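You operate a simulated robot arm through the tools that you are given. There is no shell and no other tool.

The job below is to be done with a simulated robot arm. You get a single attempt, and the scene is never put back.

JOB
Take the white pot and put it on top of the long white box. Shut the grey oven door. Take the grey block pad and put it on the top of the white cube. Take the green cube and put it on the grey card. Fetch the dark grey cube and set it on the thick grey disc. Take the large blue pad and put it on the top of the black case. Put the cream roll on the end of the middle bench. Take the white paper ball on the right end of the near bench and put it away on the front of the grey table. Lift the white machine lid open. Any order will do. Set down upright: white pot, cream roll.

Only the result counts: the job must be done as asked and must still hold three seconds after the hand-in. Knocking over, shifting, dropping, spilling or breaking anything else fails it. Lids that push on must go on centred and level and be pressed home; caps that screw on are set level and turned clockwise until they are tight.

ROBOT AND FRAMES
A 7-joint arm with a two-finger parallel gripper on a trunk, on a base that moves. Base frame: it is fixed to the floor where the robot stands at the start and does not move with it; the origin is under the middle of the robot, x ahead of it, y to its left, z up; the surface under the hand at the start is at about z = 0.78. Lengths are in m, angles in rad, forces in N, time in s.
With the tool pointing down near the work surface it reaches from about 0.36 to 0.8 m from the robot's upright axis, wherever it stands. Its first joint turns from -2.496 to 2.496 rad. Places, roughly: cream roll (5x5x8 cm) [-10.2, 2.1, 0.9]; dark grey cube (4x4x3 cm) [-10.9, 1.9, 1]; end of the middle bench (24x74 cm) [-7.66, 2.32, 0.88]; front of the grey table (156x15 cm) [-2.12, 0.32, 0.8]; green cube (4x4x3 cm) [-10.9, 2, 1]; grey block pad (8x6x4 cm) [1.3, -3.3, 0.8]; grey card (10x8x2 cm) [-8, -1.4, 0.8]; grey oven door [1.8, -2.1, 1]; large blue pad (8x10x3 cm) [-10.7, 2.3, 0.9]; long white box (26x8x7 cm) [2.1, -2.2, 1.2]; thick grey disc (5x5x2 cm) [-10.5, 1.1, 0.9]; top of the black case (16x22 cm) [-8.28, -1.38, 1]; top of the white cube [0.5, -0.1, 1.1]; white machine lid [-8.1, -1.7, 0.9]; white paper ball (6x6x5 cm) [-10.3, 1.2, 0.9]; white pot (8x8x12 cm) [0.5, -0.2, 1.1]. Payload 3 kg.
Tool frame: the origin (TCP) lies between the finger pads and is the grasp point; the fingertips stand 0.03 m ahead of it; z points along the fingers, y is the line along which they close. The gripper opens to 0.11 m. The fingers are 0.02 m wide and 0.01 m thick; the gripper's body (0.048 by 0.112 m) begins 0.055 m behind the TCP.
Orientation is that of the tool frame in the base frame, as a unit quaternion [w, x, y, z]. With the fingers straight down and closing along the base's y, the tool's x points along the base's -x, its y along +y and its z along -z.

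CONTROLS
- The arm moves only by the tool play_rows. Its arguments are lists of equal length, an entry for each row: "slide": the shift along the tool's x, y, z in units of 40 mm (1.0 is 40 mm), a list of three; "angular": the turn, a rotation vector about the tool's x, y, z in units of 6 degrees (1.0 is 6 degrees), a list of three; "claw": the gripper command, from -1 (shut) to 1 (fully open), values between in proportion. In form: {"slide": [[x, y, z], ...], "angular": [[ax, ay, az], ...], "claw": [claw, ...]}. A call has 1 to 20 rows; each row shifts and turns the commanded pose from where the row before left it, along the tool's axes as they then stand. A call with a number of a shift or a turn outside -1 to 1 is refused whole. Rows are played at 5 a second. More than 0.05 m and 0.15 rad between two rows, or a gripper value outside its range, and nothing of the call is played. Where a pose cannot be reached the arm comes as near as it can. A force on the tool above 40 N (or 10 N above the force at the start of the call, whichever is more), or a blocked arm, ends the call early, and 0.2 s more pass. Each finger travels about 0.153 m/s and halts on what it meets, pressing with about 26 N; the grip force reading is that of the motor and also rises with nothing between the fingers. The clock runs only during rows and for 0.2 s after the last one: add rows that do not move to give the fingers time. The reply holds the time, the measured pose of the TCP, the force on the tool along the base axes, the opening and the grip force, in the units named above and with some noise, with the torque about the TCP (base axes, N m) and any sound that the robot's microphone picked up.
- Cameras (640 x 400 px; columns grow to the right, rows downward): "scene" is now at [0.5623, -0.177, 1.4175]; the picture's right is [0.00, -0.17, -0.99], its down [-0.53, -0.84, 0.14] and it looks along [-0.85, 0.52, -0.09] (base axes); focal length 214 px, centre (320, 200). "wrist" rides on the gripper at [0.072, 0.017, -0.103] in the tool frame; the picture's right is [-0.23, 0.97, 0.00], its down [-0.76, -0.18, -0.62] and it looks along [-0.61, -0.14, 0.78] (tool axes); focal length 222 px, centre (320, 200). There is no depth. A picture from a camera that has moved, and an enlarged one, comes with that camera's place and axes in the base frame and with its lens.
- capture(camera): a new picture of that camera. No time passes.
- lift_body(by): moves the trunk up (or, below 0, down) by that many m; the arm and the scene camera ride with it, the base frame stays. It gives what a move gives, with no picture.
- drive_base(legs): drives the robot by 1 to 6 legs, each [ahead, turn to the left] in m and rad, along the robot's own axes; the way and the turn of a leg run together, so that a leg with both is an arc; at most 1.5 m and 3.142 rad a leg. The arm and the cameras ride along, it lands a little off, and it stops where it bumps. It gives what a move gives.
- head_to(pan, tilt): turns the head with the scene camera to pan (to the left, within 1.396 rad either way) and tilt (down, from -0.506 to 1.204), counted from straight ahead of the robot. It gives what a move gives.
- close_up(camera, box): a new picture of the part [left, top, right, bottom] of that camera's present view, enlarged. No time passes.
- hand_in(): hands the job in; it is judged then, once.

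Nothing tells you exact positions but the pictures and the camera data. Unless the task says otherwise, let go and move clear before handing in.

The tools are called as name(argument=value, ...) on one line, values as JSON. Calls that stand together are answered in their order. play_rows: Moves the arm, as the interface text tells. Its arguments: {"type":"object","properties":{"slide":{"type":"array","items":{"type":"array","items":{"type":"number"}}},"angular":{"type":"array","items":{"type":"array","items":{"type":"number"}}},"claw":{"type":"array","items":{"type":"number"}}},"required":["slide","angular","claw"]} The other tools are called the same way: lift_body (by) moves the trunk up or down; drive_base (legs) drives the base; head_to (pan, tilt) turns the head that bears the scene camera; capture (camera) takes a picture; close_up (camera, box) takes an enlarged picture of a part of a camera's view; hand_in () hands the job in.

At the start:

```text
clock: 0.0
eef_pos: [0.5412, -0.2439, 1.2997]
tool_rot: [0.0, -0.005, 1.0, 0.0]
wrist_force: [-0.9, -0.5, -1.3]
moment: [0.02, 0.0, -0.02]
finger_gap: 0.11
grasp_force: 0.0
trunk travel left (down, up): [-0.4, 0.09]
robot x, y, heading: [-0.0008, -0.006, -0.001]
head pan, tilt (commanded): [1.4, 1.007]
```

scene: 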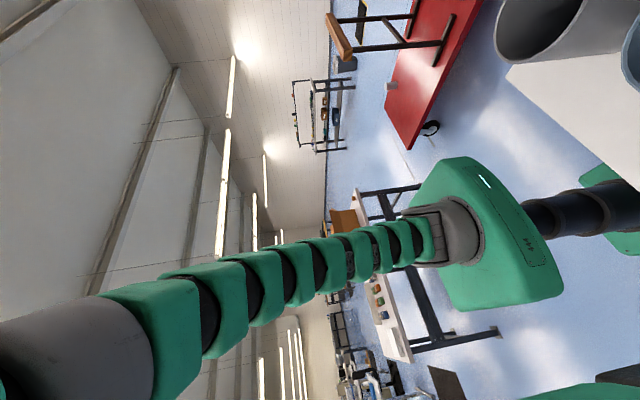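
wrist: 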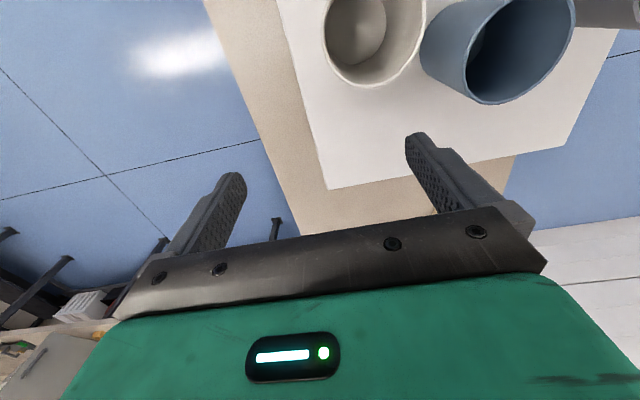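

The robot starts facing a white cube that carries the pots. The scene camera is turned sideways, so I'll bring the head straight ahead and look again.

head_to(pan=0, tilt=0.6)

capture(camera="scene")

capture(camera="wrist")

```text
clock: 1.5
eef_pos: [0.5408, -0.2436, 1.2996]
tool_rot: [0.0, -0.005, 1.0, 0.0]
wrist_force: [0.0, 0.3, 0.1]
moment: [0.0, -0.02, -0.02]
finger_gap: 0.1099
grasp_force: 0.0
trunk travel left (down, up): [-0.4, 0.09]
robot x, y, heading: [0.0029, -0.006, -0.002]
head pan, tilt (commanded): [0.0, 0.6]
```

```text
taken
camera scene: at [0.5954, -0.2449, 1.3413], right [0.01, -1.0, 0.0], down [-0.82, -0.01, 0.57], along [-0.57, 0.0, -0.82], focal length 214 px, centre (320, 200)
```

scene: 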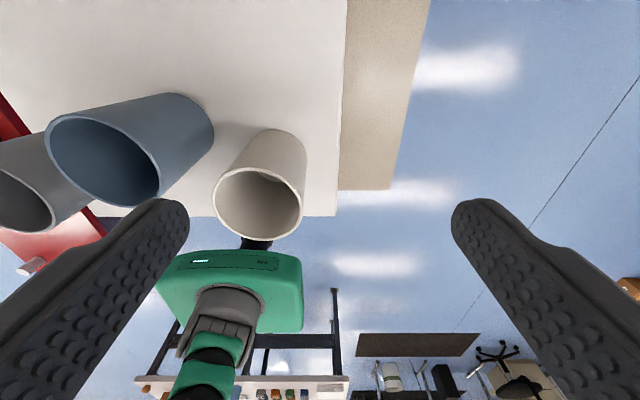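

```text
taken
camera wrist: at [0.4686, -0.2273, 1.4028], right [0.22, 0.98, 0.0], down [0.76, -0.17, 0.62], along [0.61, -0.14, -0.78], focal length 222 px, centre (320, 200)
```

wrist: 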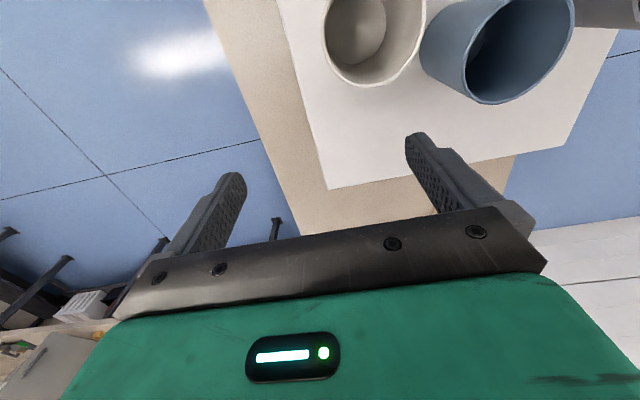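

The scene camera sits oddly near the hand and looks back at the robot. I'll try other head angles to learn how it moves.

head_to(pan=0, tilt=-0.5)

capture(camera="scene")

head_to(pan=-0.8, tilt=-0.5)

capture(camera="scene")

```text
clock: 2.9
eef_pos: [0.5407, -0.2431, 1.2999]
tool_rot: [-0.001, -0.005, 1.0, 0.0]
wrist_force: [-0.1, -0.1, 0.4]
moment: [0.03, 0.01, 0.0]
finger_gap: 0.1101
grasp_force: 0.0
trunk travel left (down, up): [-0.4, 0.09]
robot x, y, heading: [0.0026, -0.004, 0.004]
head pan, tilt (commanded): [0.0, -0.499]
```

```text
taken
camera scene: at [0.6905, -0.2439, 1.3626], right [0.01, -1.0, 0.0], down [-0.88, -0.01, -0.48], along [0.48, 0.0, -0.88], focal length 214 px, centre (320, 200)
```

scene: 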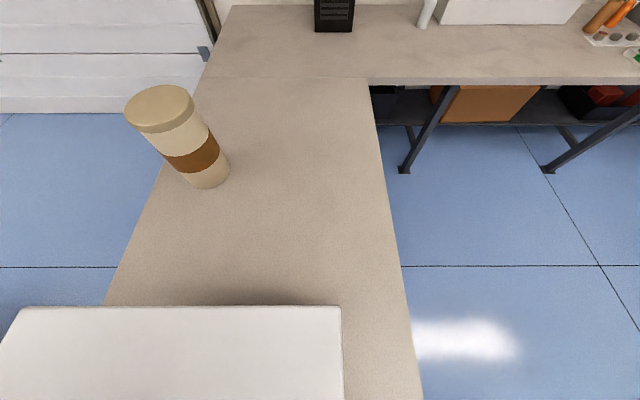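

```text
clock: 4.0
eef_pos: [0.541, -0.2439, 1.2997]
tool_rot: [0.0, -0.005, 1.0, 0.0]
wrist_force: [1.0, -0.5, -0.5]
moment: [-0.01, -0.01, 0.0]
finger_gap: 0.11
grasp_force: 0.0
trunk travel left (down, up): [-0.4, 0.09]
robot x, y, heading: [-0.0021, -0.0105, -0.003]
head pan, tilt (commanded): [-0.799, -0.499]
```

```text
taken
camera scene: at [0.6911, -0.292, 1.3829], right [0.01, -0.7, 0.72], down [-0.87, -0.35, -0.33], along [0.48, -0.62, -0.61], focal length 214 px, centre (320, 200)
```

scene: 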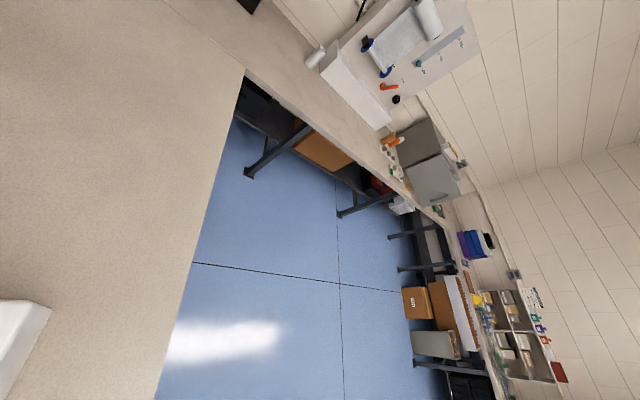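

The scene camera seems to ride near the hand. I'll raise the arm a little to check whether it moves with it.

play_rows(slide=[[0, 0, -1], [0, 0, -1]], angular=[[0, 0, 0], [0, 0, 0]], claw=[1, 1])

head_to(pan=0, tilt=0)

capture(camera="scene")

```text
clock: 4.6
eef_pos: [0.5413, -0.2445, 1.3602]
tool_rot: [0.0, -0.005, 1.0, 0.0]
wrist_force: [-0.3, 0.0, -0.5]
moment: [0.03, 0.0, -0.03]
finger_gap: 0.11
grasp_force: 0.0
out of reach, approached as far as the arm can: row 2
trunk travel left (down, up): [-0.4, 0.09]
robot x, y, heading: [-0.0001, -0.0086, 0.001]
head pan, tilt (commanded): [-0.799, -0.499]
```

```text
clock: 5.7
eef_pos: [0.5402, -0.2444, 1.3605]
tool_rot: [0.0, -0.006, 1.0, 0.0]
wrist_force: [-0.1, -0.5, -0.3]
moment: [-0.04, 0.02, 0.01]
finger_gap: 0.1101
grasp_force: 0.1
trunk travel left (down, up): [-0.4, 0.09]
robot x, y, heading: [-0.0002, -0.0065, 0.002]
head pan, tilt (commanded): [0.0, 0.0]
```

```text
taken
camera scene: at [0.6505, -0.2447, 1.4004], right [0.01, -1.0, 0.0], down [-1.0, -0.01, 0.0], along [0.0, 0.0, -1.0], focal length 214 px, centre (320, 200)
```

scene: 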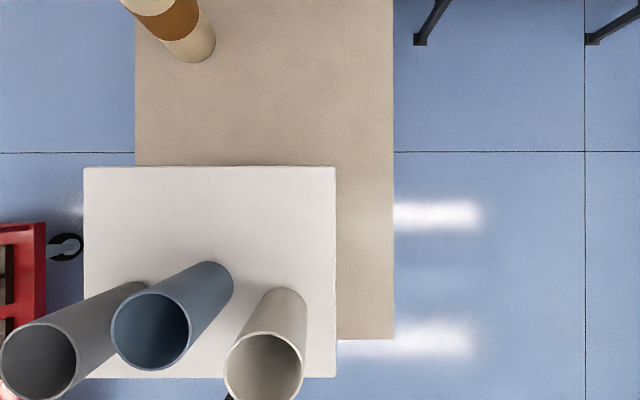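

The scene camera rides on the hand. The white cube's top is at about z = 1.06 and the white pot stands at about (0.48, -0.19) with its rim near 1.18. I'll pitch the hand forward to survey the room.

play_rows(slide=[[0, 0, 0], [0, 0, 0], [0, 0, 0], [0, 0, 0], [0, 0, 0], [0, 0, 0], [0, 0, 0], [0, 0, 0], [0, 0, 0], [0, 0, 0]], angular=[[0, -1, 0], [0, -1, 0], [0, -1, 0], [0, -1, 0], [0, -1, 0], [0, -1, 0], [0, -1, 0], [0, -1, 0], [0, -1, 0], [0, -1, 0]], claw=[1, 1, 1, 1, 1, 1, 1, 1, 1, 1])

capture(camera="scene")

head_to(pan=0, tilt=-0.4)

capture(camera="scene")

head_to(pan=-0.9, tilt=-0.3)

capture(camera="scene")

```text
clock: 7.9
eef_pos: [0.5408, -0.2449, 1.3598]
tool_rot: [0.501, -0.004, 0.865, 0.002]
wrist_force: [0.6, 1.7, 0.4]
moment: [-0.04, 0.01, -0.02]
finger_gap: 0.1101
grasp_force: 0.1
trunk travel left (down, up): [-0.4, 0.09]
robot x, y, heading: [0.0013, -0.01, -0.003]
head pan, tilt (commanded): [0.0, 0.0]
```

```text
taken
camera scene: at [0.5602, -0.2454, 1.4757], right [0.01, -1.0, 0.0], down [-0.5, -0.01, -0.87], along [0.87, 0.01, -0.5], focal length 214 px, centre (320, 200)
```

scene: 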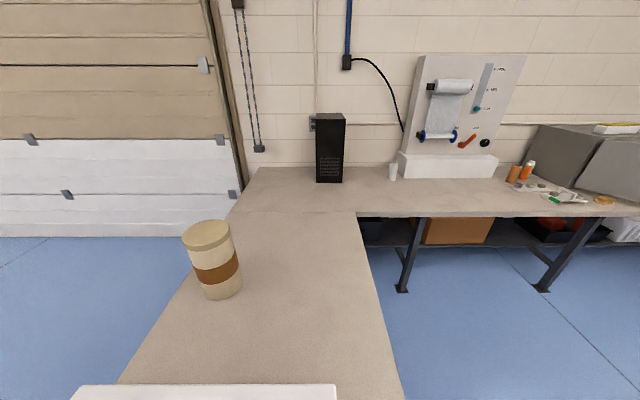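

```text
clock: 8.8
eef_pos: [0.5413, -0.2446, 1.3596]
tool_rot: [0.5, -0.004, 0.866, 0.002]
wrist_force: [-0.6, 0.0, -0.2]
moment: [0.0, 0.0, 0.01]
finger_gap: 0.1102
grasp_force: 0.0
trunk travel left (down, up): [-0.4, 0.09]
robot x, y, heading: [0.0005, -0.0044, -0.004]
head pan, tilt (commanded): [0.0, -0.4]
```

```text
taken
camera scene: at [0.5626, -0.2453, 1.5117], right [0.01, -1.0, 0.0], down [-0.13, 0.0, -0.99], along [0.99, 0.01, -0.13], focal length 214 px, centre (320, 200)
```

scene: 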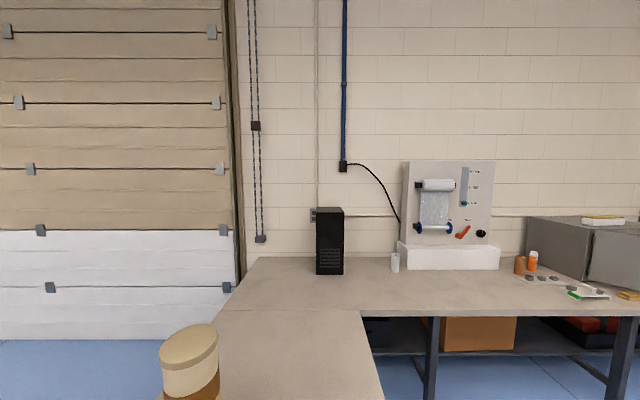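

```text
clock: 10.0
eef_pos: [0.54, -0.2441, 1.3591]
tool_rot: [0.499, -0.005, 0.867, 0.003]
wrist_force: [-0.4, 0.3, -0.4]
moment: [-0.01, 0.01, 0.0]
finger_gap: 0.11
grasp_force: 0.0
trunk travel left (down, up): [-0.4, 0.09]
robot x, y, heading: [0.0004, -0.0076, 0.002]
head pan, tilt (commanded): [-0.901, -0.3]
```

```text
taken
camera scene: at [0.5384, -0.3071, 1.5175], right [-0.67, -0.63, 0.39], down [-0.32, -0.23, -0.92], along [0.67, -0.74, -0.04], focal length 214 px, centre (320, 200)
```

scene: 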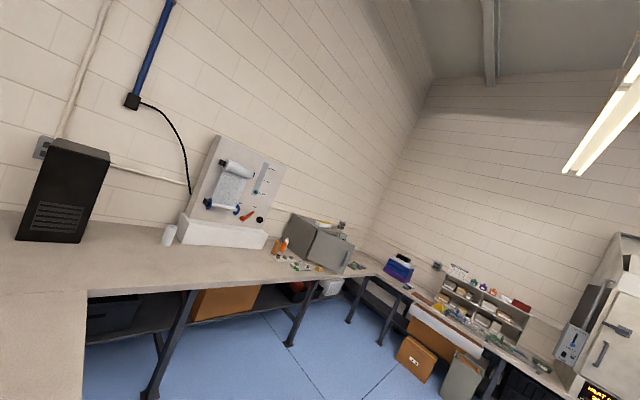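

The wall bench ahead holds an open grey oven with items on top. I'll enlarge that part.

close_up(camera="scene", box=[250, 200, 410, 300])

close_up(camera="scene", box=[380, 240, 640, 400])

```text
4.00 times, centred on (330, 250) of scene
camera zoom: at [0.5384, -0.3071, 1.5175], right [-0.67, -0.63, 0.39], down [-0.32, -0.23, -0.92], along [0.67, -0.74, -0.04], focal length 858 px, centre (280, 0)
```

zoom: 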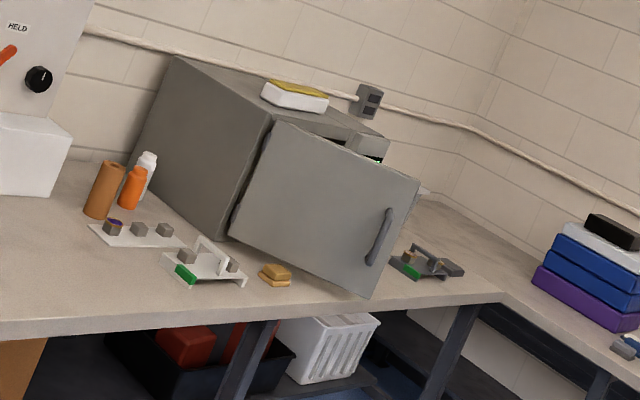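

```text
2.46 times, centred on (510, 320) of scene
camera zoom: at [0.5384, -0.3071, 1.5175], right [-0.67, -0.63, 0.39], down [-0.32, -0.23, -0.92], along [0.67, -0.74, -0.04], focal length 528 px, centre (-148, -95)
```

zoom: 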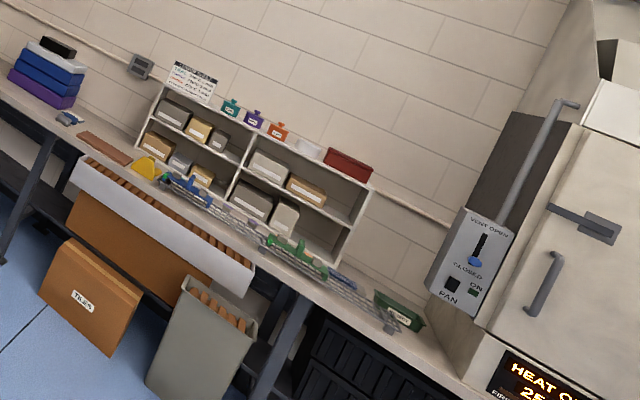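

I have a fair picture of the oven corner. I'll point the hand down again and look back to see the robot's own base.

play_rows(slide=[[0, 0, 0], [0, 0, 0], [0, 0, 0], [0, 0, 0], [0, 0, 0], [0, 0, 0], [0, 0, 0], [0, 0, 0], [0, 0, 0], [0, 0, 0]], angular=[[0, 1, 0], [0, 1, 0], [0, 1, 0], [0, 1, 0], [0, 1, 0], [0, 1, 0], [0, 1, 0], [0, 1, 0], [0, 1, 0], [0, 1, 0]], claw=[1, 1, 1, 1, 1, 1, 1, 1, 1, 1])

head_to(pan=0.2, tilt=0.9)

capture(camera="scene")

capture(camera="wrist")

```text
clock: 12.2
eef_pos: [0.5417, -0.2457, 1.3593]
tool_rot: [-0.001, -0.005, 1.0, -0.002]
wrist_force: [0.3, 0.5, -1.1]
moment: [-0.05, 0.0, -0.01]
finger_gap: 0.1099
grasp_force: 0.0
trunk travel left (down, up): [-0.4, 0.09]
robot x, y, heading: [-0.0007, -0.0097, 0.007]
head pan, tilt (commanded): [-0.901, -0.3]
```

```text
clock: 13.6
eef_pos: [0.5416, -0.2441, 1.3594]
tool_rot: [-0.001, -0.005, 1.0, 0.0]
wrist_force: [0.4, -0.5, -0.5]
moment: [0.0, 0.01, -0.03]
finger_gap: 0.1101
grasp_force: 0.1
trunk travel left (down, up): [-0.4, 0.09]
robot x, y, heading: [0.0005, 0.0005, 0.002]
head pan, tilt (commanded): [0.201, 0.901]
```

```text
taken
camera scene: at [0.5705, -0.2303, 1.4152], right [0.01, -0.98, -0.2], down [-0.62, -0.16, 0.77], along [-0.78, 0.12, -0.61], focal length 214 px, centre (320, 200)
```

scene: 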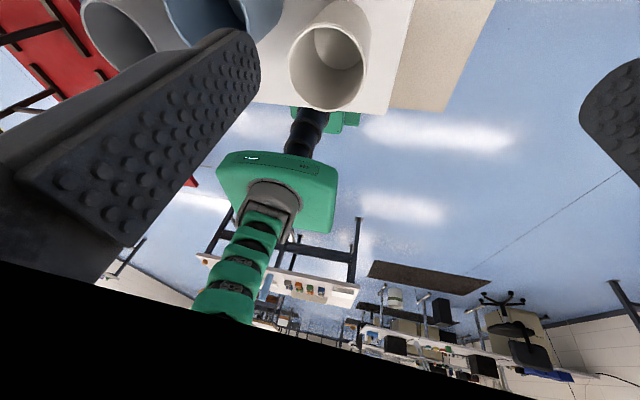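

```text
taken
camera wrist: at [0.4685, -0.2274, 1.4622], right [0.22, 0.98, 0.0], down [0.76, -0.17, 0.62], along [0.61, -0.14, -0.78], focal length 222 px, centre (320, 200)
```

wrist: 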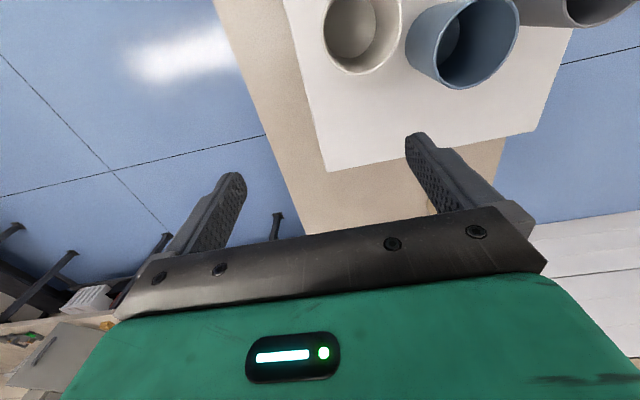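

The pot is at about (0.482, -0.188), and the surroundings look consistent. I'll move above it and check the alignment before going down.

play_rows(slide=[[0.75, 0.7, 0], [0.75, 0.7, 0], [0, 0, 1], [0, 0, 1], [0, 0, 0]], angular=[[0, 0, 0], [0, 0, 0], [0, 0, 0], [0, 0, 0], [0, 0, 0]], claw=[1, 1, 1, 1, 1])

head_to(pan=0, tilt=0.6)

capture(camera="scene")

capture(camera="wrist")

```text
clock: 14.8
eef_pos: [0.4793, -0.1889, 1.279]
tool_rot: [0.0, -0.006, 1.0, -0.001]
wrist_force: [0.0, 0.7, -0.6]
moment: [0.04, -0.01, 0.02]
finger_gap: 0.1099
grasp_force: 0.1
trunk travel left (down, up): [-0.4, 0.09]
robot x, y, heading: [0.0025, -0.0077, 0.0]
head pan, tilt (commanded): [0.201, 0.901]
```

```text
clock: 15.6
eef_pos: [0.4798, -0.1894, 1.2799]
tool_rot: [-0.001, -0.004, 1.0, 0.0]
wrist_force: [0.0, -0.2, 1.0]
moment: [0.0, -0.03, 0.02]
finger_gap: 0.11
grasp_force: 0.1
trunk travel left (down, up): [-0.4, 0.09]
robot x, y, heading: [0.0002, -0.0079, -0.006]
head pan, tilt (commanded): [0.0, 0.6]
```

```text
taken
camera scene: at [0.5344, -0.1898, 1.3207], right [0.01, -1.0, 0.0], down [-0.82, -0.01, 0.57], along [-0.57, -0.01, -0.82], focal length 214 px, centre (320, 200)
```

scene: 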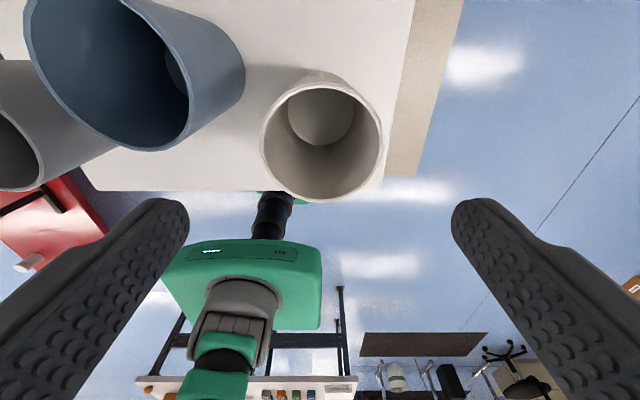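

```text
taken
camera wrist: at [0.4077, -0.1722, 1.3821], right [0.22, 0.98, 0.0], down [0.76, -0.17, 0.62], along [0.61, -0.14, -0.78], focal length 222 px, centre (320, 200)
```

wrist: 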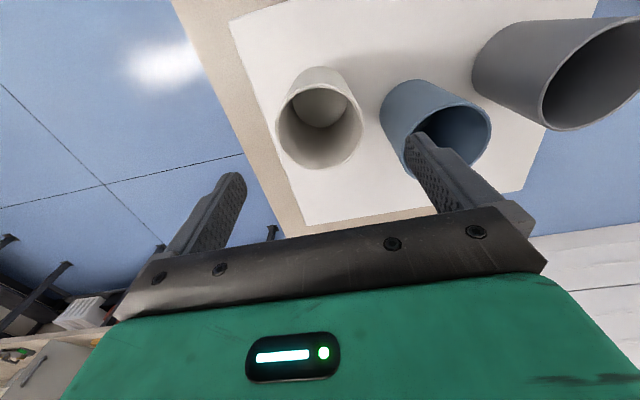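

The pot is centred at about (0.483, -0.190) with its rim at 1.182, and the fingers straddle it. I'll go down and grip it.

play_rows(slide=[[-0.08, 0, 0.87], [0, 0, 0.87], [0, 0, 0.87], [0, 0, 0.87], [0, 0, 0], [0, 0, 0], [0, 0, 0], [0, 0, 0]], angular=[[0, 0, 0], [0, 0, 0], [0, 0, 0], [0, 0, 0], [0, 0, 0], [0, 0, 0], [0, 0, 0], [0, 0, 0]], claw=[1, 1, 1, 1, 0, -1, -1, -1])

capture(camera="wrist")

```text
clock: 17.4
eef_pos: [0.4836, -0.1895, 1.1409]
tool_rot: [0.001, -0.005, 1.0, 0.0]
wrist_force: [-0.7, -0.3, -1.1]
moment: [-0.03, 0.01, 0.0]
finger_gap: 0.0788
grasp_force: 25.8
trunk travel left (down, up): [-0.4, 0.09]
robot x, y, heading: [-0.0047, -0.0087, 0.002]
head pan, tilt (commanded): [0.0, 0.6]
```

```text
taken
camera wrist: at [0.4101, -0.1725, 1.2428], right [0.22, 0.98, 0.0], down [0.76, -0.17, 0.62], along [0.61, -0.14, -0.78], focal length 222 px, centre (320, 200)
```

wrist: 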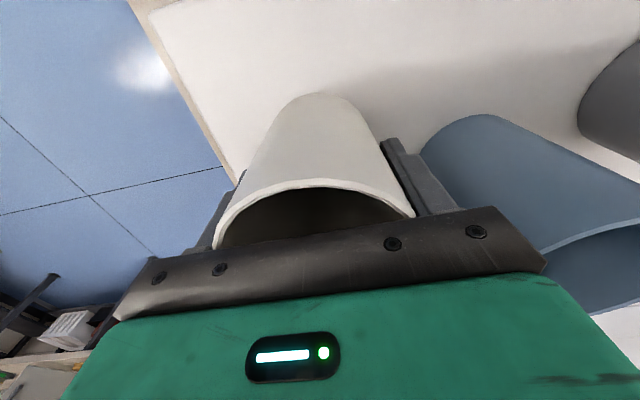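

The pot is held firmly with a gap of 0.079. I'll lift it and look over the right-hand side before driving.

play_rows(slide=[[0, 0, -0.5], [0, 0, -1], [0, 0, -1], [0, 0, -1], [0, 0, -1], [0, 0, -0.3], [0, 0, 0]], angular=[[0, 0, 0], [0, 0, 0], [0, 0, 0], [0, 0, 0], [0, 0, 0], [0, 0, 0], [0, 0, 0]], claw=[-1, -1, -1, -1, -1, -1, -1])

head_to(pan=-1.2, tilt=0.0)

capture(camera="scene")

head_to(pan=-1.2, tilt=0.8)

capture(camera="scene")

```text
clock: 19.0
eef_pos: [0.483, -0.1887, 1.3329]
tool_rot: [0.0, -0.006, 1.0, -0.001]
wrist_force: [0.5, 0.2, -1.2]
moment: [-0.03, 0.0, -0.01]
finger_gap: 0.079
grasp_force: 25.8
trunk travel left (down, up): [-0.4, 0.09]
robot x, y, heading: [-0.0026, -0.0074, 0.0]
head pan, tilt (commanded): [0.0, 0.6]
```

```text
clock: 20.4
eef_pos: [0.482, -0.1879, 1.3327]
tool_rot: [0.0, -0.005, 1.0, 0.0]
wrist_force: [-1.1, -0.3, -1.7]
moment: [0.03, 0.02, 0.01]
finger_gap: 0.0786
grasp_force: 25.8
trunk travel left (down, up): [-0.4, 0.09]
robot x, y, heading: [0.0004, -0.0041, -0.002]
head pan, tilt (commanded): [-1.201, 0.0]
```

```text
taken
camera scene: at [0.5931, -0.2727, 1.4291], right [0.0, -0.36, 0.93], down [-1.0, -0.01, 0.0], along [0.01, -0.93, -0.36], focal length 214 px, centre (320, 200)
```

scene: 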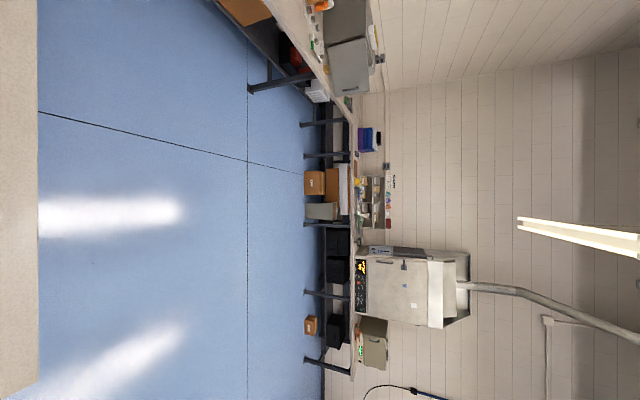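

```text
clock: 21.5
eef_pos: [0.4822, -0.189, 1.3323]
tool_rot: [0.0, -0.005, 1.0, 0.0]
wrist_force: [0.9, 1.0, 0.3]
moment: [0.0, 0.01, 0.01]
finger_gap: 0.0789
grasp_force: 25.7
trunk travel left (down, up): [-0.4, 0.09]
robot x, y, heading: [-0.004, -0.0074, -0.002]
head pan, tilt (commanded): [-1.201, 0.799]
```

```text
taken
camera scene: at [0.521, -0.2647, 1.4326], right [0.0, -0.36, 0.93], down [-0.7, 0.66, 0.26], along [-0.71, -0.66, -0.25], focal length 214 px, centre (320, 200)
```

scene: 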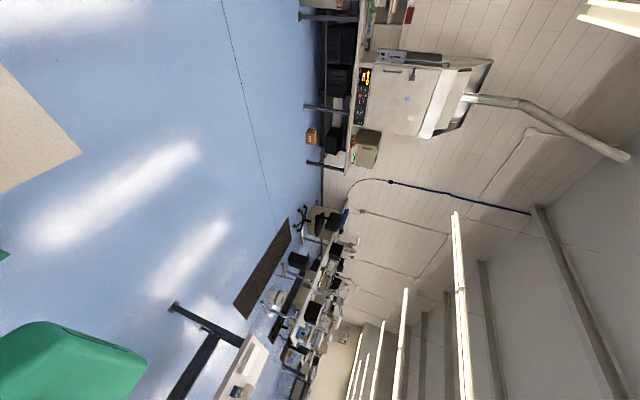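

The floor to the right is clear, and the grey table's leg is about 1.5 m behind me. I'll back away from the table by 0.45 m.

drive_base(legs=[[-0.45, 0]])

head_to(pan=-0.35, tilt=0.7)

capture(camera="scene")

capture(camera="wrist")

```text
clock: 24.2
eef_pos: [0.0277, -0.189, 1.3317]
tool_rot: [-0.001, -0.003, 1.0, -0.001]
wrist_force: [0.7, -0.8, -0.6]
moment: [0.01, 0.0, 0.03]
finger_gap: 0.0788
grasp_force: 26.1
trunk travel left (down, up): [-0.4, 0.09]
robot x, y, heading: [-0.4526, -0.0058, -0.003]
head pan, tilt (commanded): [-1.201, 0.799]
```

```text
clock: 25.4
eef_pos: [0.0286, -0.1899, 1.3313]
tool_rot: [0.0, -0.004, 1.0, 0.0]
wrist_force: [0.8, -0.8, -0.7]
moment: [-0.02, 0.03, 0.01]
finger_gap: 0.0789
grasp_force: 25.9
trunk travel left (down, up): [-0.4, 0.09]
robot x, y, heading: [-0.4533, -0.0065, -0.007]
head pan, tilt (commanded): [-0.351, 0.7]
```

```text
taken
camera scene: at [0.0739, -0.2201, 1.3826], right [0.01, -0.94, 0.35], down [-0.77, 0.22, 0.6], along [-0.64, -0.27, -0.72], focal length 214 px, centre (320, 200)
```

scene: 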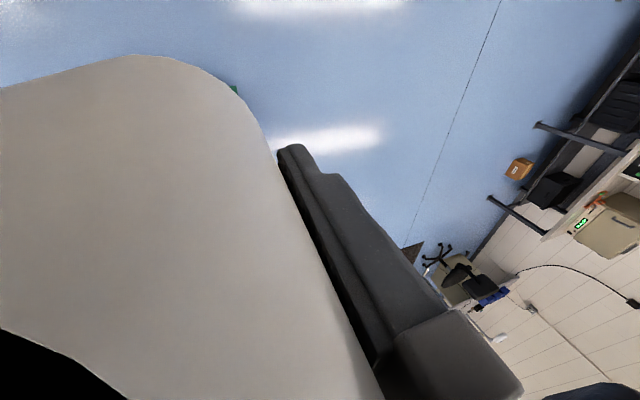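

```text
taken
camera wrist: at [-0.0444, -0.1726, 1.4353], right [0.22, 0.98, 0.0], down [0.76, -0.17, 0.62], along [0.61, -0.14, -0.78], focal length 222 px, centre (320, 200)
```

wrist: 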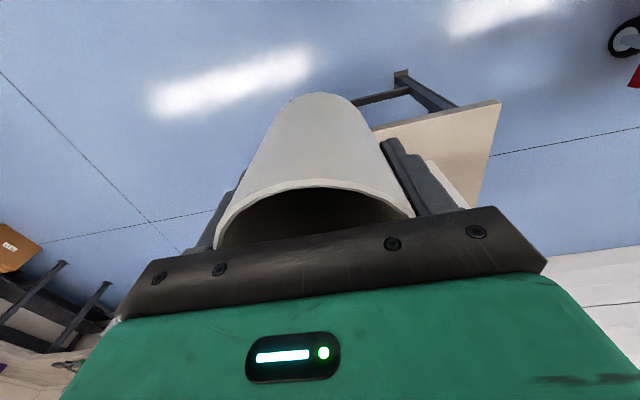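

The way is clear. I'll turn right, drive along the open floor to about y = -2.1, then turn to face the oven.

drive_base(legs=[[0, -1.571], [1.2, 0], [0.9, 0], [0, 1.571], [0.7, 0]])

head_to(pan=0, tilt=-0.5)

capture(camera="scene")

capture(camera="wrist")

```text
clock: 47.1
eef_pos: [0.7187, -2.2773, 1.3313]
tool_rot: [0.001, -0.009, 1.0, 0.0]
wrist_force: [-0.5, -0.2, -1.2]
moment: [0.01, 0.0, 0.0]
finger_gap: 0.0785
grasp_force: 25.7
trunk travel left (down, up): [-0.4, 0.09]
robot x, y, heading: [0.2382, -2.1239, 0.007]
head pan, tilt (commanded): [-0.351, 0.7]
```

```text
clock: 48.5
eef_pos: [0.7193, -2.2757, 1.3338]
tool_rot: [-0.001, -0.01, 1.0, 0.0]
wrist_force: [0.8, 0.1, -1.1]
moment: [0.0, 0.01, -0.01]
finger_gap: 0.0787
grasp_force: 25.9
trunk travel left (down, up): [-0.4, 0.09]
robot x, y, heading: [0.2371, -2.1236, 0.007]
head pan, tilt (commanded): [0.0, -0.499]
```

```text
taken
camera scene: at [0.8694, -2.2752, 1.3955], right [0.02, -1.0, 0.0], down [-0.88, -0.02, -0.48], along [0.48, 0.01, -0.88], focal length 214 px, centre (320, 200)
```

scene: 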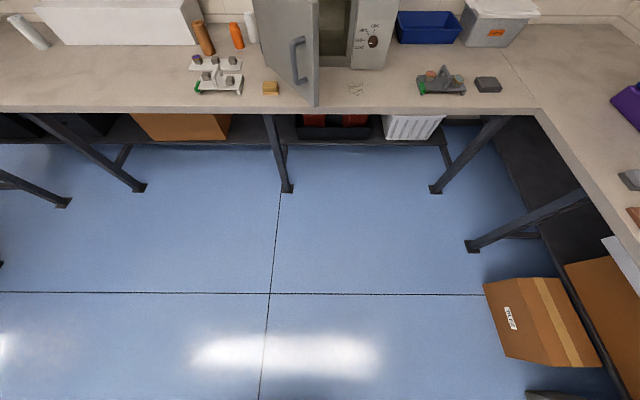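

```text
taken
camera wrist: at [0.6473, -2.2604, 1.4358], right [0.21, 0.98, 0.0], down [0.77, -0.16, 0.62], along [0.61, -0.13, -0.78], focal length 222 px, centre (320, 200)
```

wrist: 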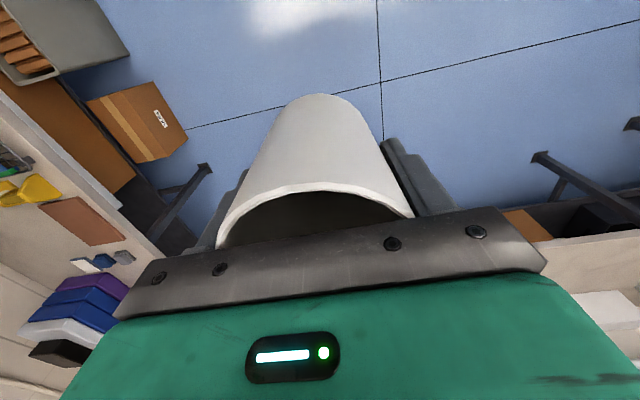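

The oven door is hinged on its left and stands wide open. I'll pitch the hand up a bit to see the top of the oven.

play_rows(slide=[[0, 0, 0], [0, 0, 0], [0, 0, 0], [0, 0, 0], [0, 0, 0], [0, 0, 0]], angular=[[0, -1, 0], [0, -1, 0], [0, -1, 0], [0, -1, 0], [0, -1, 0], [0, -1, 0]], claw=[-1, -1, -1, -1, -1, -1])

capture(camera="scene")

close_up(camera="scene", box=[180, 80, 500, 280])

head_to(pan=-0.9, tilt=-0.3)

capture(camera="scene")

```text
clock: 49.9
eef_pos: [0.7192, -2.2761, 1.3325]
tool_rot: [0.308, -0.009, 0.951, 0.002]
wrist_force: [0.0, -0.3, -0.7]
moment: [-0.02, 0.0, 0.01]
finger_gap: 0.0788
grasp_force: 26.0
trunk travel left (down, up): [-0.4, 0.09]
robot x, y, heading: [0.2361, -2.1238, 0.005]
head pan, tilt (commanded): [0.0, -0.499]
```

```text
taken
camera scene: at [0.8034, -2.2758, 1.4717], right [0.02, -1.0, 0.0], down [-0.43, -0.01, -0.9], along [0.9, 0.02, -0.43], focal length 214 px, centre (320, 200)
```

scene: 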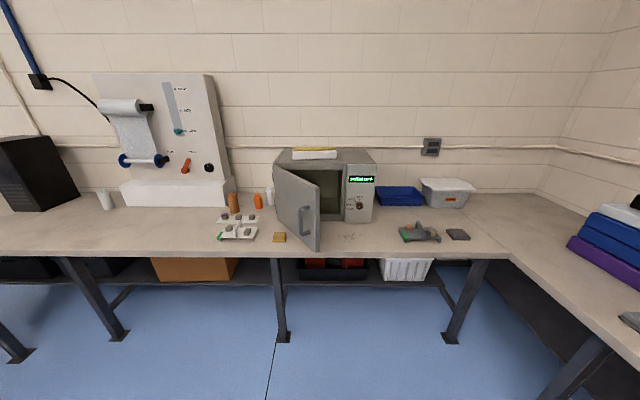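

```text
2.00 times, centred on (340, 180) of scene
camera zoom: at [0.8034, -2.2758, 1.4717], right [0.02, -1.0, 0.0], down [-0.43, -0.01, -0.9], along [0.9, 0.02, -0.43], focal length 429 px, centre (280, 240)
```

zoom: 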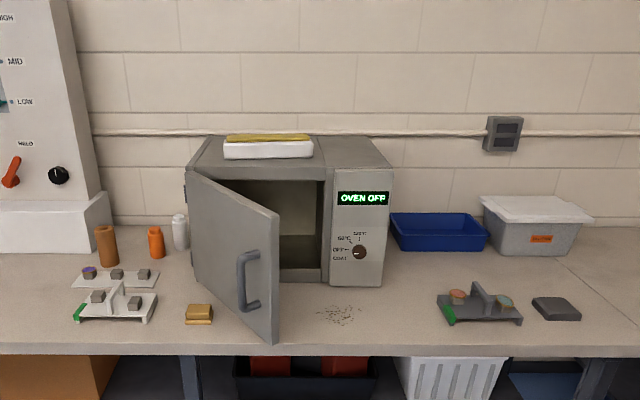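

```text
clock: 51.1
eef_pos: [0.7188, -2.2761, 1.3332]
tool_rot: [0.308, -0.009, 0.951, 0.003]
wrist_force: [0.8, 0.3, -1.9]
moment: [-0.01, 0.0, 0.02]
finger_gap: 0.0787
grasp_force: 25.8
trunk travel left (down, up): [-0.4, 0.09]
robot x, y, heading: [0.2375, -2.1215, 0.004]
head pan, tilt (commanded): [-0.901, -0.3]
```

```text
taken
camera scene: at [0.7825, -2.3384, 1.4781], right [-0.45, -0.63, 0.63], down [-0.66, -0.24, -0.71], along [0.6, -0.74, -0.31], focal length 214 px, centre (320, 200)
```

scene: 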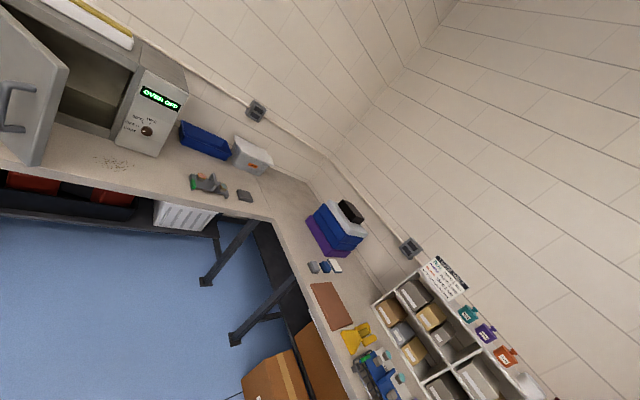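

The long white box lies on the oven roof at about (2.07, -2.21), and the door is open by about 50° with its free edge at (1.60, -2.25). Because the door would be in my way, I'll first set the pot on a free patch of bench near (1.8, -1.4), shut the door, and then regrasp.

play_rows(slide=[[0, 0, 0], [0, 0, 0], [0, 0, 0], [0, 0, 0], [0, 0, 0], [0, 0, 0]], angular=[[0, 1, 0], [0, 1, 0], [0, 1, 0], [0, 1, 0], [0, 1, 0], [0, 1, 0]], claw=[-1, -1, -1, -1, -1, -1])

drive_base(legs=[[0, 0.643], [1.05, 0], [0, -0.643]])

head_to(pan=0, tilt=-0.4)

capture(camera="scene")

capture(camera="wrist")

```text
clock: 52.5
eef_pos: [0.7193, -2.2764, 1.3309]
tool_rot: [-0.002, -0.01, 1.0, 0.0]
wrist_force: [0.2, -0.6, -1.6]
moment: [-0.01, -0.02, -0.02]
finger_gap: 0.0785
grasp_force: 26.2
trunk travel left (down, up): [-0.4, 0.09]
robot x, y, heading: [0.2377, -2.1245, 0.003]
head pan, tilt (commanded): [-0.901, -0.3]
```

```text
clock: 61.5
eef_pos: [1.552, -1.6472, 1.3325]
tool_rot: [0.0, -0.009, 1.0, 0.0]
wrist_force: [0.0, 0.3, -0.2]
moment: [-0.01, 0.01, 0.0]
finger_gap: 0.0788
grasp_force: 25.7
trunk travel left (down, up): [-0.4, 0.09]
robot x, y, heading: [1.0689, -1.4687, 0.008]
head pan, tilt (commanded): [-0.901, -0.3]
```

```text
clock: 62.7
eef_pos: [1.551, -1.648, 1.3338]
tool_rot: [0.0, -0.009, 1.0, 0.0]
wrist_force: [-0.7, -1.0, -1.4]
moment: [0.04, -0.01, -0.01]
finger_gap: 0.0788
grasp_force: 26.6
trunk travel left (down, up): [-0.4, 0.09]
robot x, y, heading: [1.0676, -1.4642, 0.011]
head pan, tilt (commanded): [0.0, -0.4]
```

```text
taken
camera scene: at [1.6939, -1.6463, 1.3901], right [0.02, -1.0, 0.0], down [-0.92, -0.02, -0.39], along [0.39, 0.01, -0.92], focal length 214 px, centre (320, 200)
```

scene: 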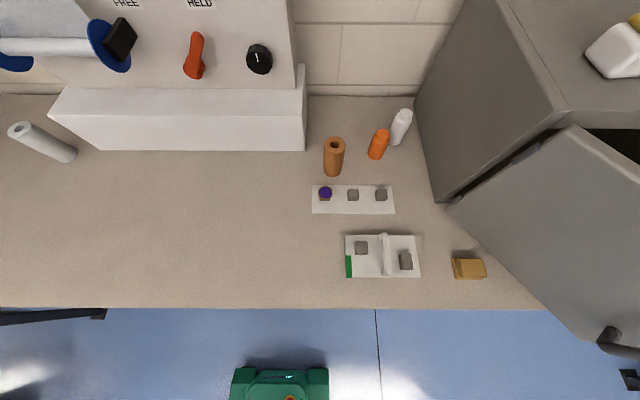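

```text
taken
camera wrist: at [1.4787, -1.631, 1.4364], right [0.21, 0.98, 0.0], down [0.76, -0.16, 0.62], along [0.61, -0.13, -0.78], focal length 222 px, centre (320, 200)
```

wrist: 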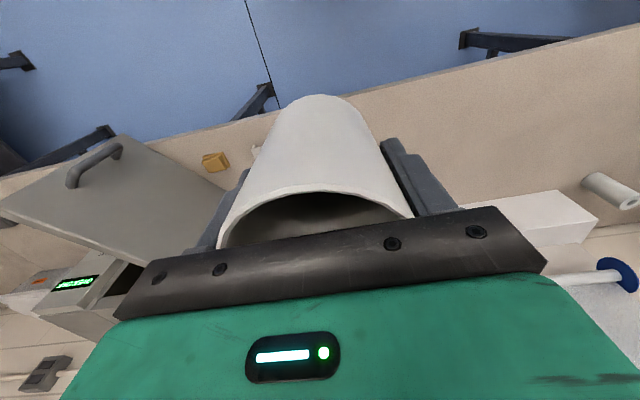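

Next to me the bench is clear around (1.80, -1.40), while the clutter sits to the right. I'll drive a little closer and move the pot over the clear spot.

drive_base(legs=[[0.18, 0]])

play_rows(slide=[[-0.2, 1, 0], [-0.2, 1, 0], [-0.2, 1, 0], [-0.2, 1, 0], [-0.2, 1, 0], [-0.2, 1, 0], [0, 0, 1], [0, 0, 1], [0, 0, 1], [0, 0, 1], [0, 0, 1], [0, 0, 0]], angular=[[0, 0, 0], [0, 0, 0], [0, 0, 0], [0, 0, 0], [0, 0, 0], [0, 0, 0], [0, 0, 0], [0, 0, 0], [0, 0, 0], [0, 0, 0], [0, 0, 0], [0, 0, 0]], claw=[-1, -1, -1, -1, -1, -1, -1, -1, -1, -1, -1, -1])

capture(camera="scene")

capture(camera="wrist")

```text
clock: 64.2
eef_pos: [1.733, -1.6451, 1.3331]
tool_rot: [0.001, -0.009, 1.0, 0.0]
wrist_force: [-0.8, -0.2, -0.1]
moment: [0.0, -0.04, 0.01]
finger_gap: 0.0786
grasp_force: 26.2
trunk travel left (down, up): [-0.4, 0.09]
robot x, y, heading: [1.2474, -1.4701, 0.01]
head pan, tilt (commanded): [0.0, -0.4]
```

```text
clock: 66.8
eef_pos: [1.7778, -1.4052, 1.1336]
tool_rot: [0.0, -0.008, 1.0, 0.0]
wrist_force: [-0.4, -0.2, -0.9]
moment: [0.01, 0.0, -0.02]
finger_gap: 0.0787
grasp_force: 25.9
trunk travel left (down, up): [-0.4, 0.09]
robot x, y, heading: [1.2478, -1.4667, 0.011]
head pan, tilt (commanded): [0.0, -0.4]
```

```text
taken
camera scene: at [1.9197, -1.4035, 1.1898], right [0.02, -1.0, 0.0], down [-0.92, -0.02, -0.39], along [0.39, 0.01, -0.92], focal length 214 px, centre (320, 200)
```

scene: 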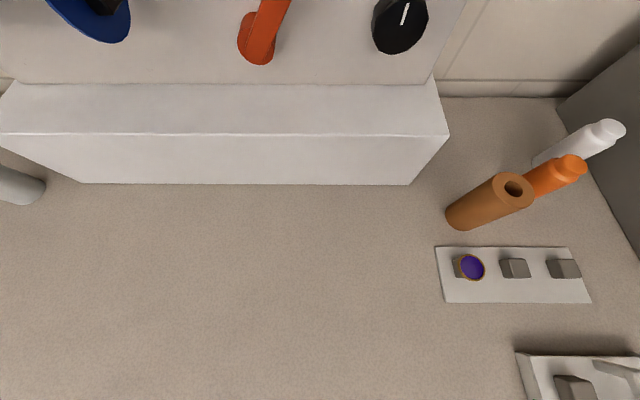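

```text
taken
camera wrist: at [1.7045, -1.3884, 1.236], right [0.21, 0.98, 0.0], down [0.76, -0.16, 0.62], along [0.61, -0.13, -0.78], focal length 222 px, centre (320, 200)
```

wrist: 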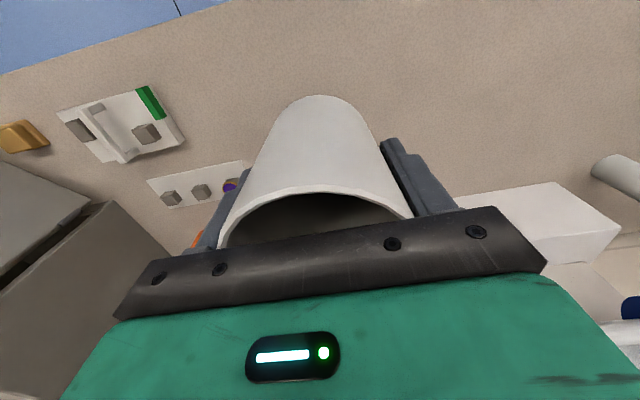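

The bench is clear below the pot. I'll lower it to just above the surface, then go down in small steps until it touches.

play_rows(slide=[[0, 0, 1], [0, 0, 1], [0, 0, 1], [0, 0, 1], [0, 0, 1], [0, 0, 0.9], [0, 0, 0.3], [0, 0, 0]], angular=[[0, 0, 0], [0, 0, 0], [0, 0, 0], [0, 0, 0], [0, 0, 0], [0, 0, 0], [0, 0, 0], [0, 0, 0]], claw=[-1, -1, -1, -1, -1, -1, -1, -1])

play_rows(slide=[[0, 0, 0.1], [0, 0, 0.1], [0, 0, 0.1]], angular=[[0, 0, 0], [0, 0, 0], [0, 0, 0]], claw=[-1, -1, -1])

capture(camera="wrist")

```text
clock: 68.6
eef_pos: [1.7756, -1.404, 0.886]
tool_rot: [-0.001, -0.008, 1.0, -0.001]
wrist_force: [-0.5, 0.1, -0.1]
moment: [-0.02, 0.02, 0.0]
finger_gap: 0.0783
grasp_force: 26.6
trunk travel left (down, up): [-0.4, 0.09]
robot x, y, heading: [1.2486, -1.4649, 0.008]
head pan, tilt (commanded): [0.0, -0.4]
```

```text
clock: 69.4
eef_pos: [1.7746, -1.4049, 0.873]
tool_rot: [0.0, -0.008, 1.0, -0.001]
wrist_force: [-0.4, -0.1, -0.3]
moment: [0.02, -0.04, 0.01]
finger_gap: 0.0788
grasp_force: 26.5
trunk travel left (down, up): [-0.4, 0.09]
robot x, y, heading: [1.2471, -1.4666, 0.011]
head pan, tilt (commanded): [0.0, -0.4]
```

```text
taken
camera wrist: at [1.7038, -1.3884, 0.9769], right [0.21, 0.98, 0.0], down [0.77, -0.16, 0.62], along [0.61, -0.13, -0.78], focal length 222 px, centre (320, 200)
```

wrist: 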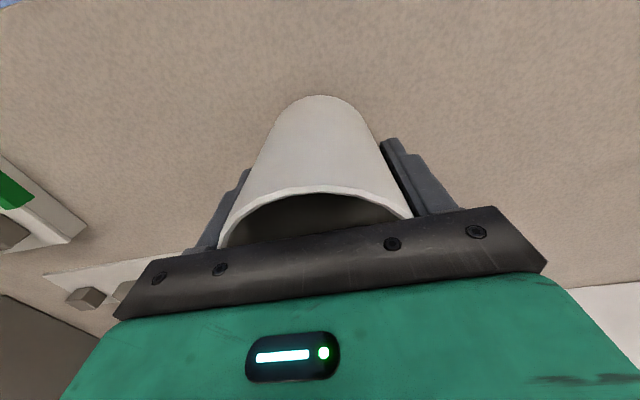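

The pot is still just above the surface with no contact force yet. I'll continue down in small steps.

play_rows(slide=[[0, 0, 0.1], [0, 0, 0.1], [0, 0, 0.05]], angular=[[0, 0, 0], [0, 0, 0], [0, 0, 0]], claw=[-1, -1, -1])

play_rows(slide=[[0, 0, 0.05], [0, 0, 0.05], [0, 0, 0.05]], angular=[[0, 0, 0], [0, 0, 0], [0, 0, 0]], claw=[-1, -1, -1])

```text
clock: 70.2
eef_pos: [1.7772, -1.4055, 0.8636]
tool_rot: [0.0, -0.009, 1.0, -0.001]
wrist_force: [-0.3, 0.0, -1.1]
moment: [0.0, -0.01, 0.03]
finger_gap: 0.079
grasp_force: 25.8
trunk travel left (down, up): [-0.4, 0.09]
robot x, y, heading: [1.2461, -1.469, 0.012]
head pan, tilt (commanded): [0.0, -0.4]
```

```text
clock: 71.0
eef_pos: [1.7758, -1.4052, 0.8579]
tool_rot: [0.0, -0.009, 1.0, -0.001]
wrist_force: [0.0, -1.5, -1.4]
moment: [0.0, -0.02, 0.0]
finger_gap: 0.0786
grasp_force: 25.8
trunk travel left (down, up): [-0.4, 0.09]
robot x, y, heading: [1.2498, -1.4677, 0.014]
head pan, tilt (commanded): [0.0, -0.4]
```

play_rows(slide=[[0, 0, 0.05], [0, 0, 0.05], [0, 0, 0]], angular=[[0, 0, 0], [0, 0, 0], [0, 0, 0]], claw=[-1, -1, -1])

play_rows(slide=[[0, 0, 0.05], [0, 0, 0.05], [0, 0, 0]], angular=[[0, 0, 0], [0, 0, 0], [0, 0, 0]], claw=[-1, -1, -1])

```text
clock: 71.8
eef_pos: [1.7754, -1.4052, 0.8546]
tool_rot: [0.0, -0.009, 1.0, -0.001]
wrist_force: [-0.1, -1.1, -0.5]
moment: [0.0, -0.01, 0.02]
finger_gap: 0.0787
grasp_force: 26.2
trunk travel left (down, up): [-0.4, 0.09]
robot x, y, heading: [1.25, -1.469, 0.016]
head pan, tilt (commanded): [0.0, -0.4]
```

```text
clock: 72.6
eef_pos: [1.7756, -1.4052, 0.8499]
tool_rot: [0.0, -0.009, 1.0, -0.001]
wrist_force: [-0.1, -0.1, -1.3]
moment: [-0.01, -0.02, 0.01]
finger_gap: 0.0789
grasp_force: 26.5
trunk travel left (down, up): [-0.4, 0.09]
robot x, y, heading: [1.2471, -1.47, 0.008]
head pan, tilt (commanded): [0.0, -0.4]
```

play_rows(slide=[[0, 0, 0.05], [0, 0, 0.05], [0, 0, 0.05], [0, 0, 0]], angular=[[0, 0, 0], [0, 0, 0], [0, 0, 0], [0, 0, 0]], claw=[-1, -1, -1, -1])

close_up(camera="wrist", box=[160, 60, 480, 260])

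```text
clock: 73.6
eef_pos: [1.7767, -1.4061, 0.8429]
tool_rot: [0.0, -0.009, 1.0, -0.002]
wrist_force: [0.2, 0.4, -0.6]
moment: [0.02, 0.01, -0.01]
finger_gap: 0.0787
grasp_force: 25.8
trunk travel left (down, up): [-0.4, 0.09]
robot x, y, heading: [1.251, -1.4666, 0.009]
head pan, tilt (commanded): [0.0, -0.4]
```

```text
2.00 times, centred on (320, 160) of wrist
camera zoom: at [1.7037, -1.3887, 0.9465], right [0.21, 0.98, 0.0], down [0.77, -0.16, 0.62], along [0.61, -0.13, -0.78], focal length 444 px, centre (320, 280)
```

zoom: 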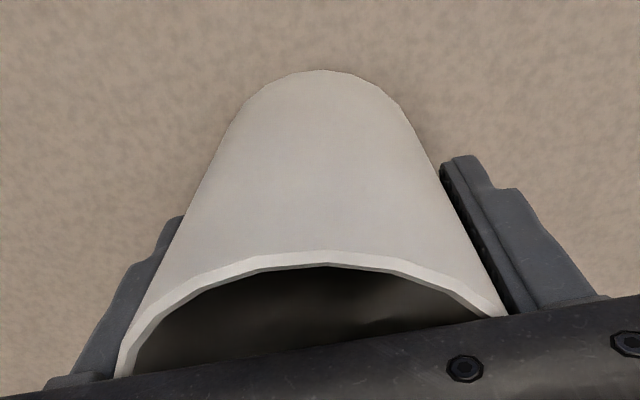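

play_rows(slide=[[0, 0, 0.05], [0, 0, 0.05], [0, 0, 0.05], [0, 0, 0.05], [0, 0, 0]], angular=[[0, 0, 0], [0, 0, 0], [0, 0, 0], [0, 0, 0], [0, 0, 0]], claw=[-1, -1, -1, -1, -1])

play_rows(slide=[[0, 0, 0.05], [0, 0, 0.05], [0, 0, 0.05], [0, 0, 0.05], [0, 0, 0]], angular=[[0, 0, 0], [0, 0, 0], [0, 0, 0], [0, 0, 0], [0, 0, 0]], claw=[-1, -1, -1, -1, -1])

```text
clock: 74.8
eef_pos: [1.7764, -1.4044, 0.8366]
tool_rot: [-0.001, -0.009, 1.0, 0.0]
wrist_force: [-0.7, -2.8, 17.9]
moment: [0.03, -0.12, -0.02]
finger_gap: 0.0785
grasp_force: 25.9
trunk travel left (down, up): [-0.4, 0.09]
robot x, y, heading: [1.2494, -1.4673, 0.011]
head pan, tilt (commanded): [0.0, -0.4]
```

```text
clock: 75.4
eef_pos: [1.7757, -1.406, 0.8348]
tool_rot: [0.001, -0.01, 1.0, -0.001]
wrist_force: [-5.6, -1.7, 24.1]
moment: [0.02, 0.32, 0.01]
finger_gap: 0.0785
grasp_force: 26.3
trunk travel left (down, up): [-0.4, 0.09]
robot x, y, heading: [1.2434, -1.4662, 0.012]
head pan, tilt (commanded): [0.0, -0.4]
stopped in row 2: the force on the tool passed its limit at 44 N (the readings are from after the stop); the commanded pose is now the measured one
```

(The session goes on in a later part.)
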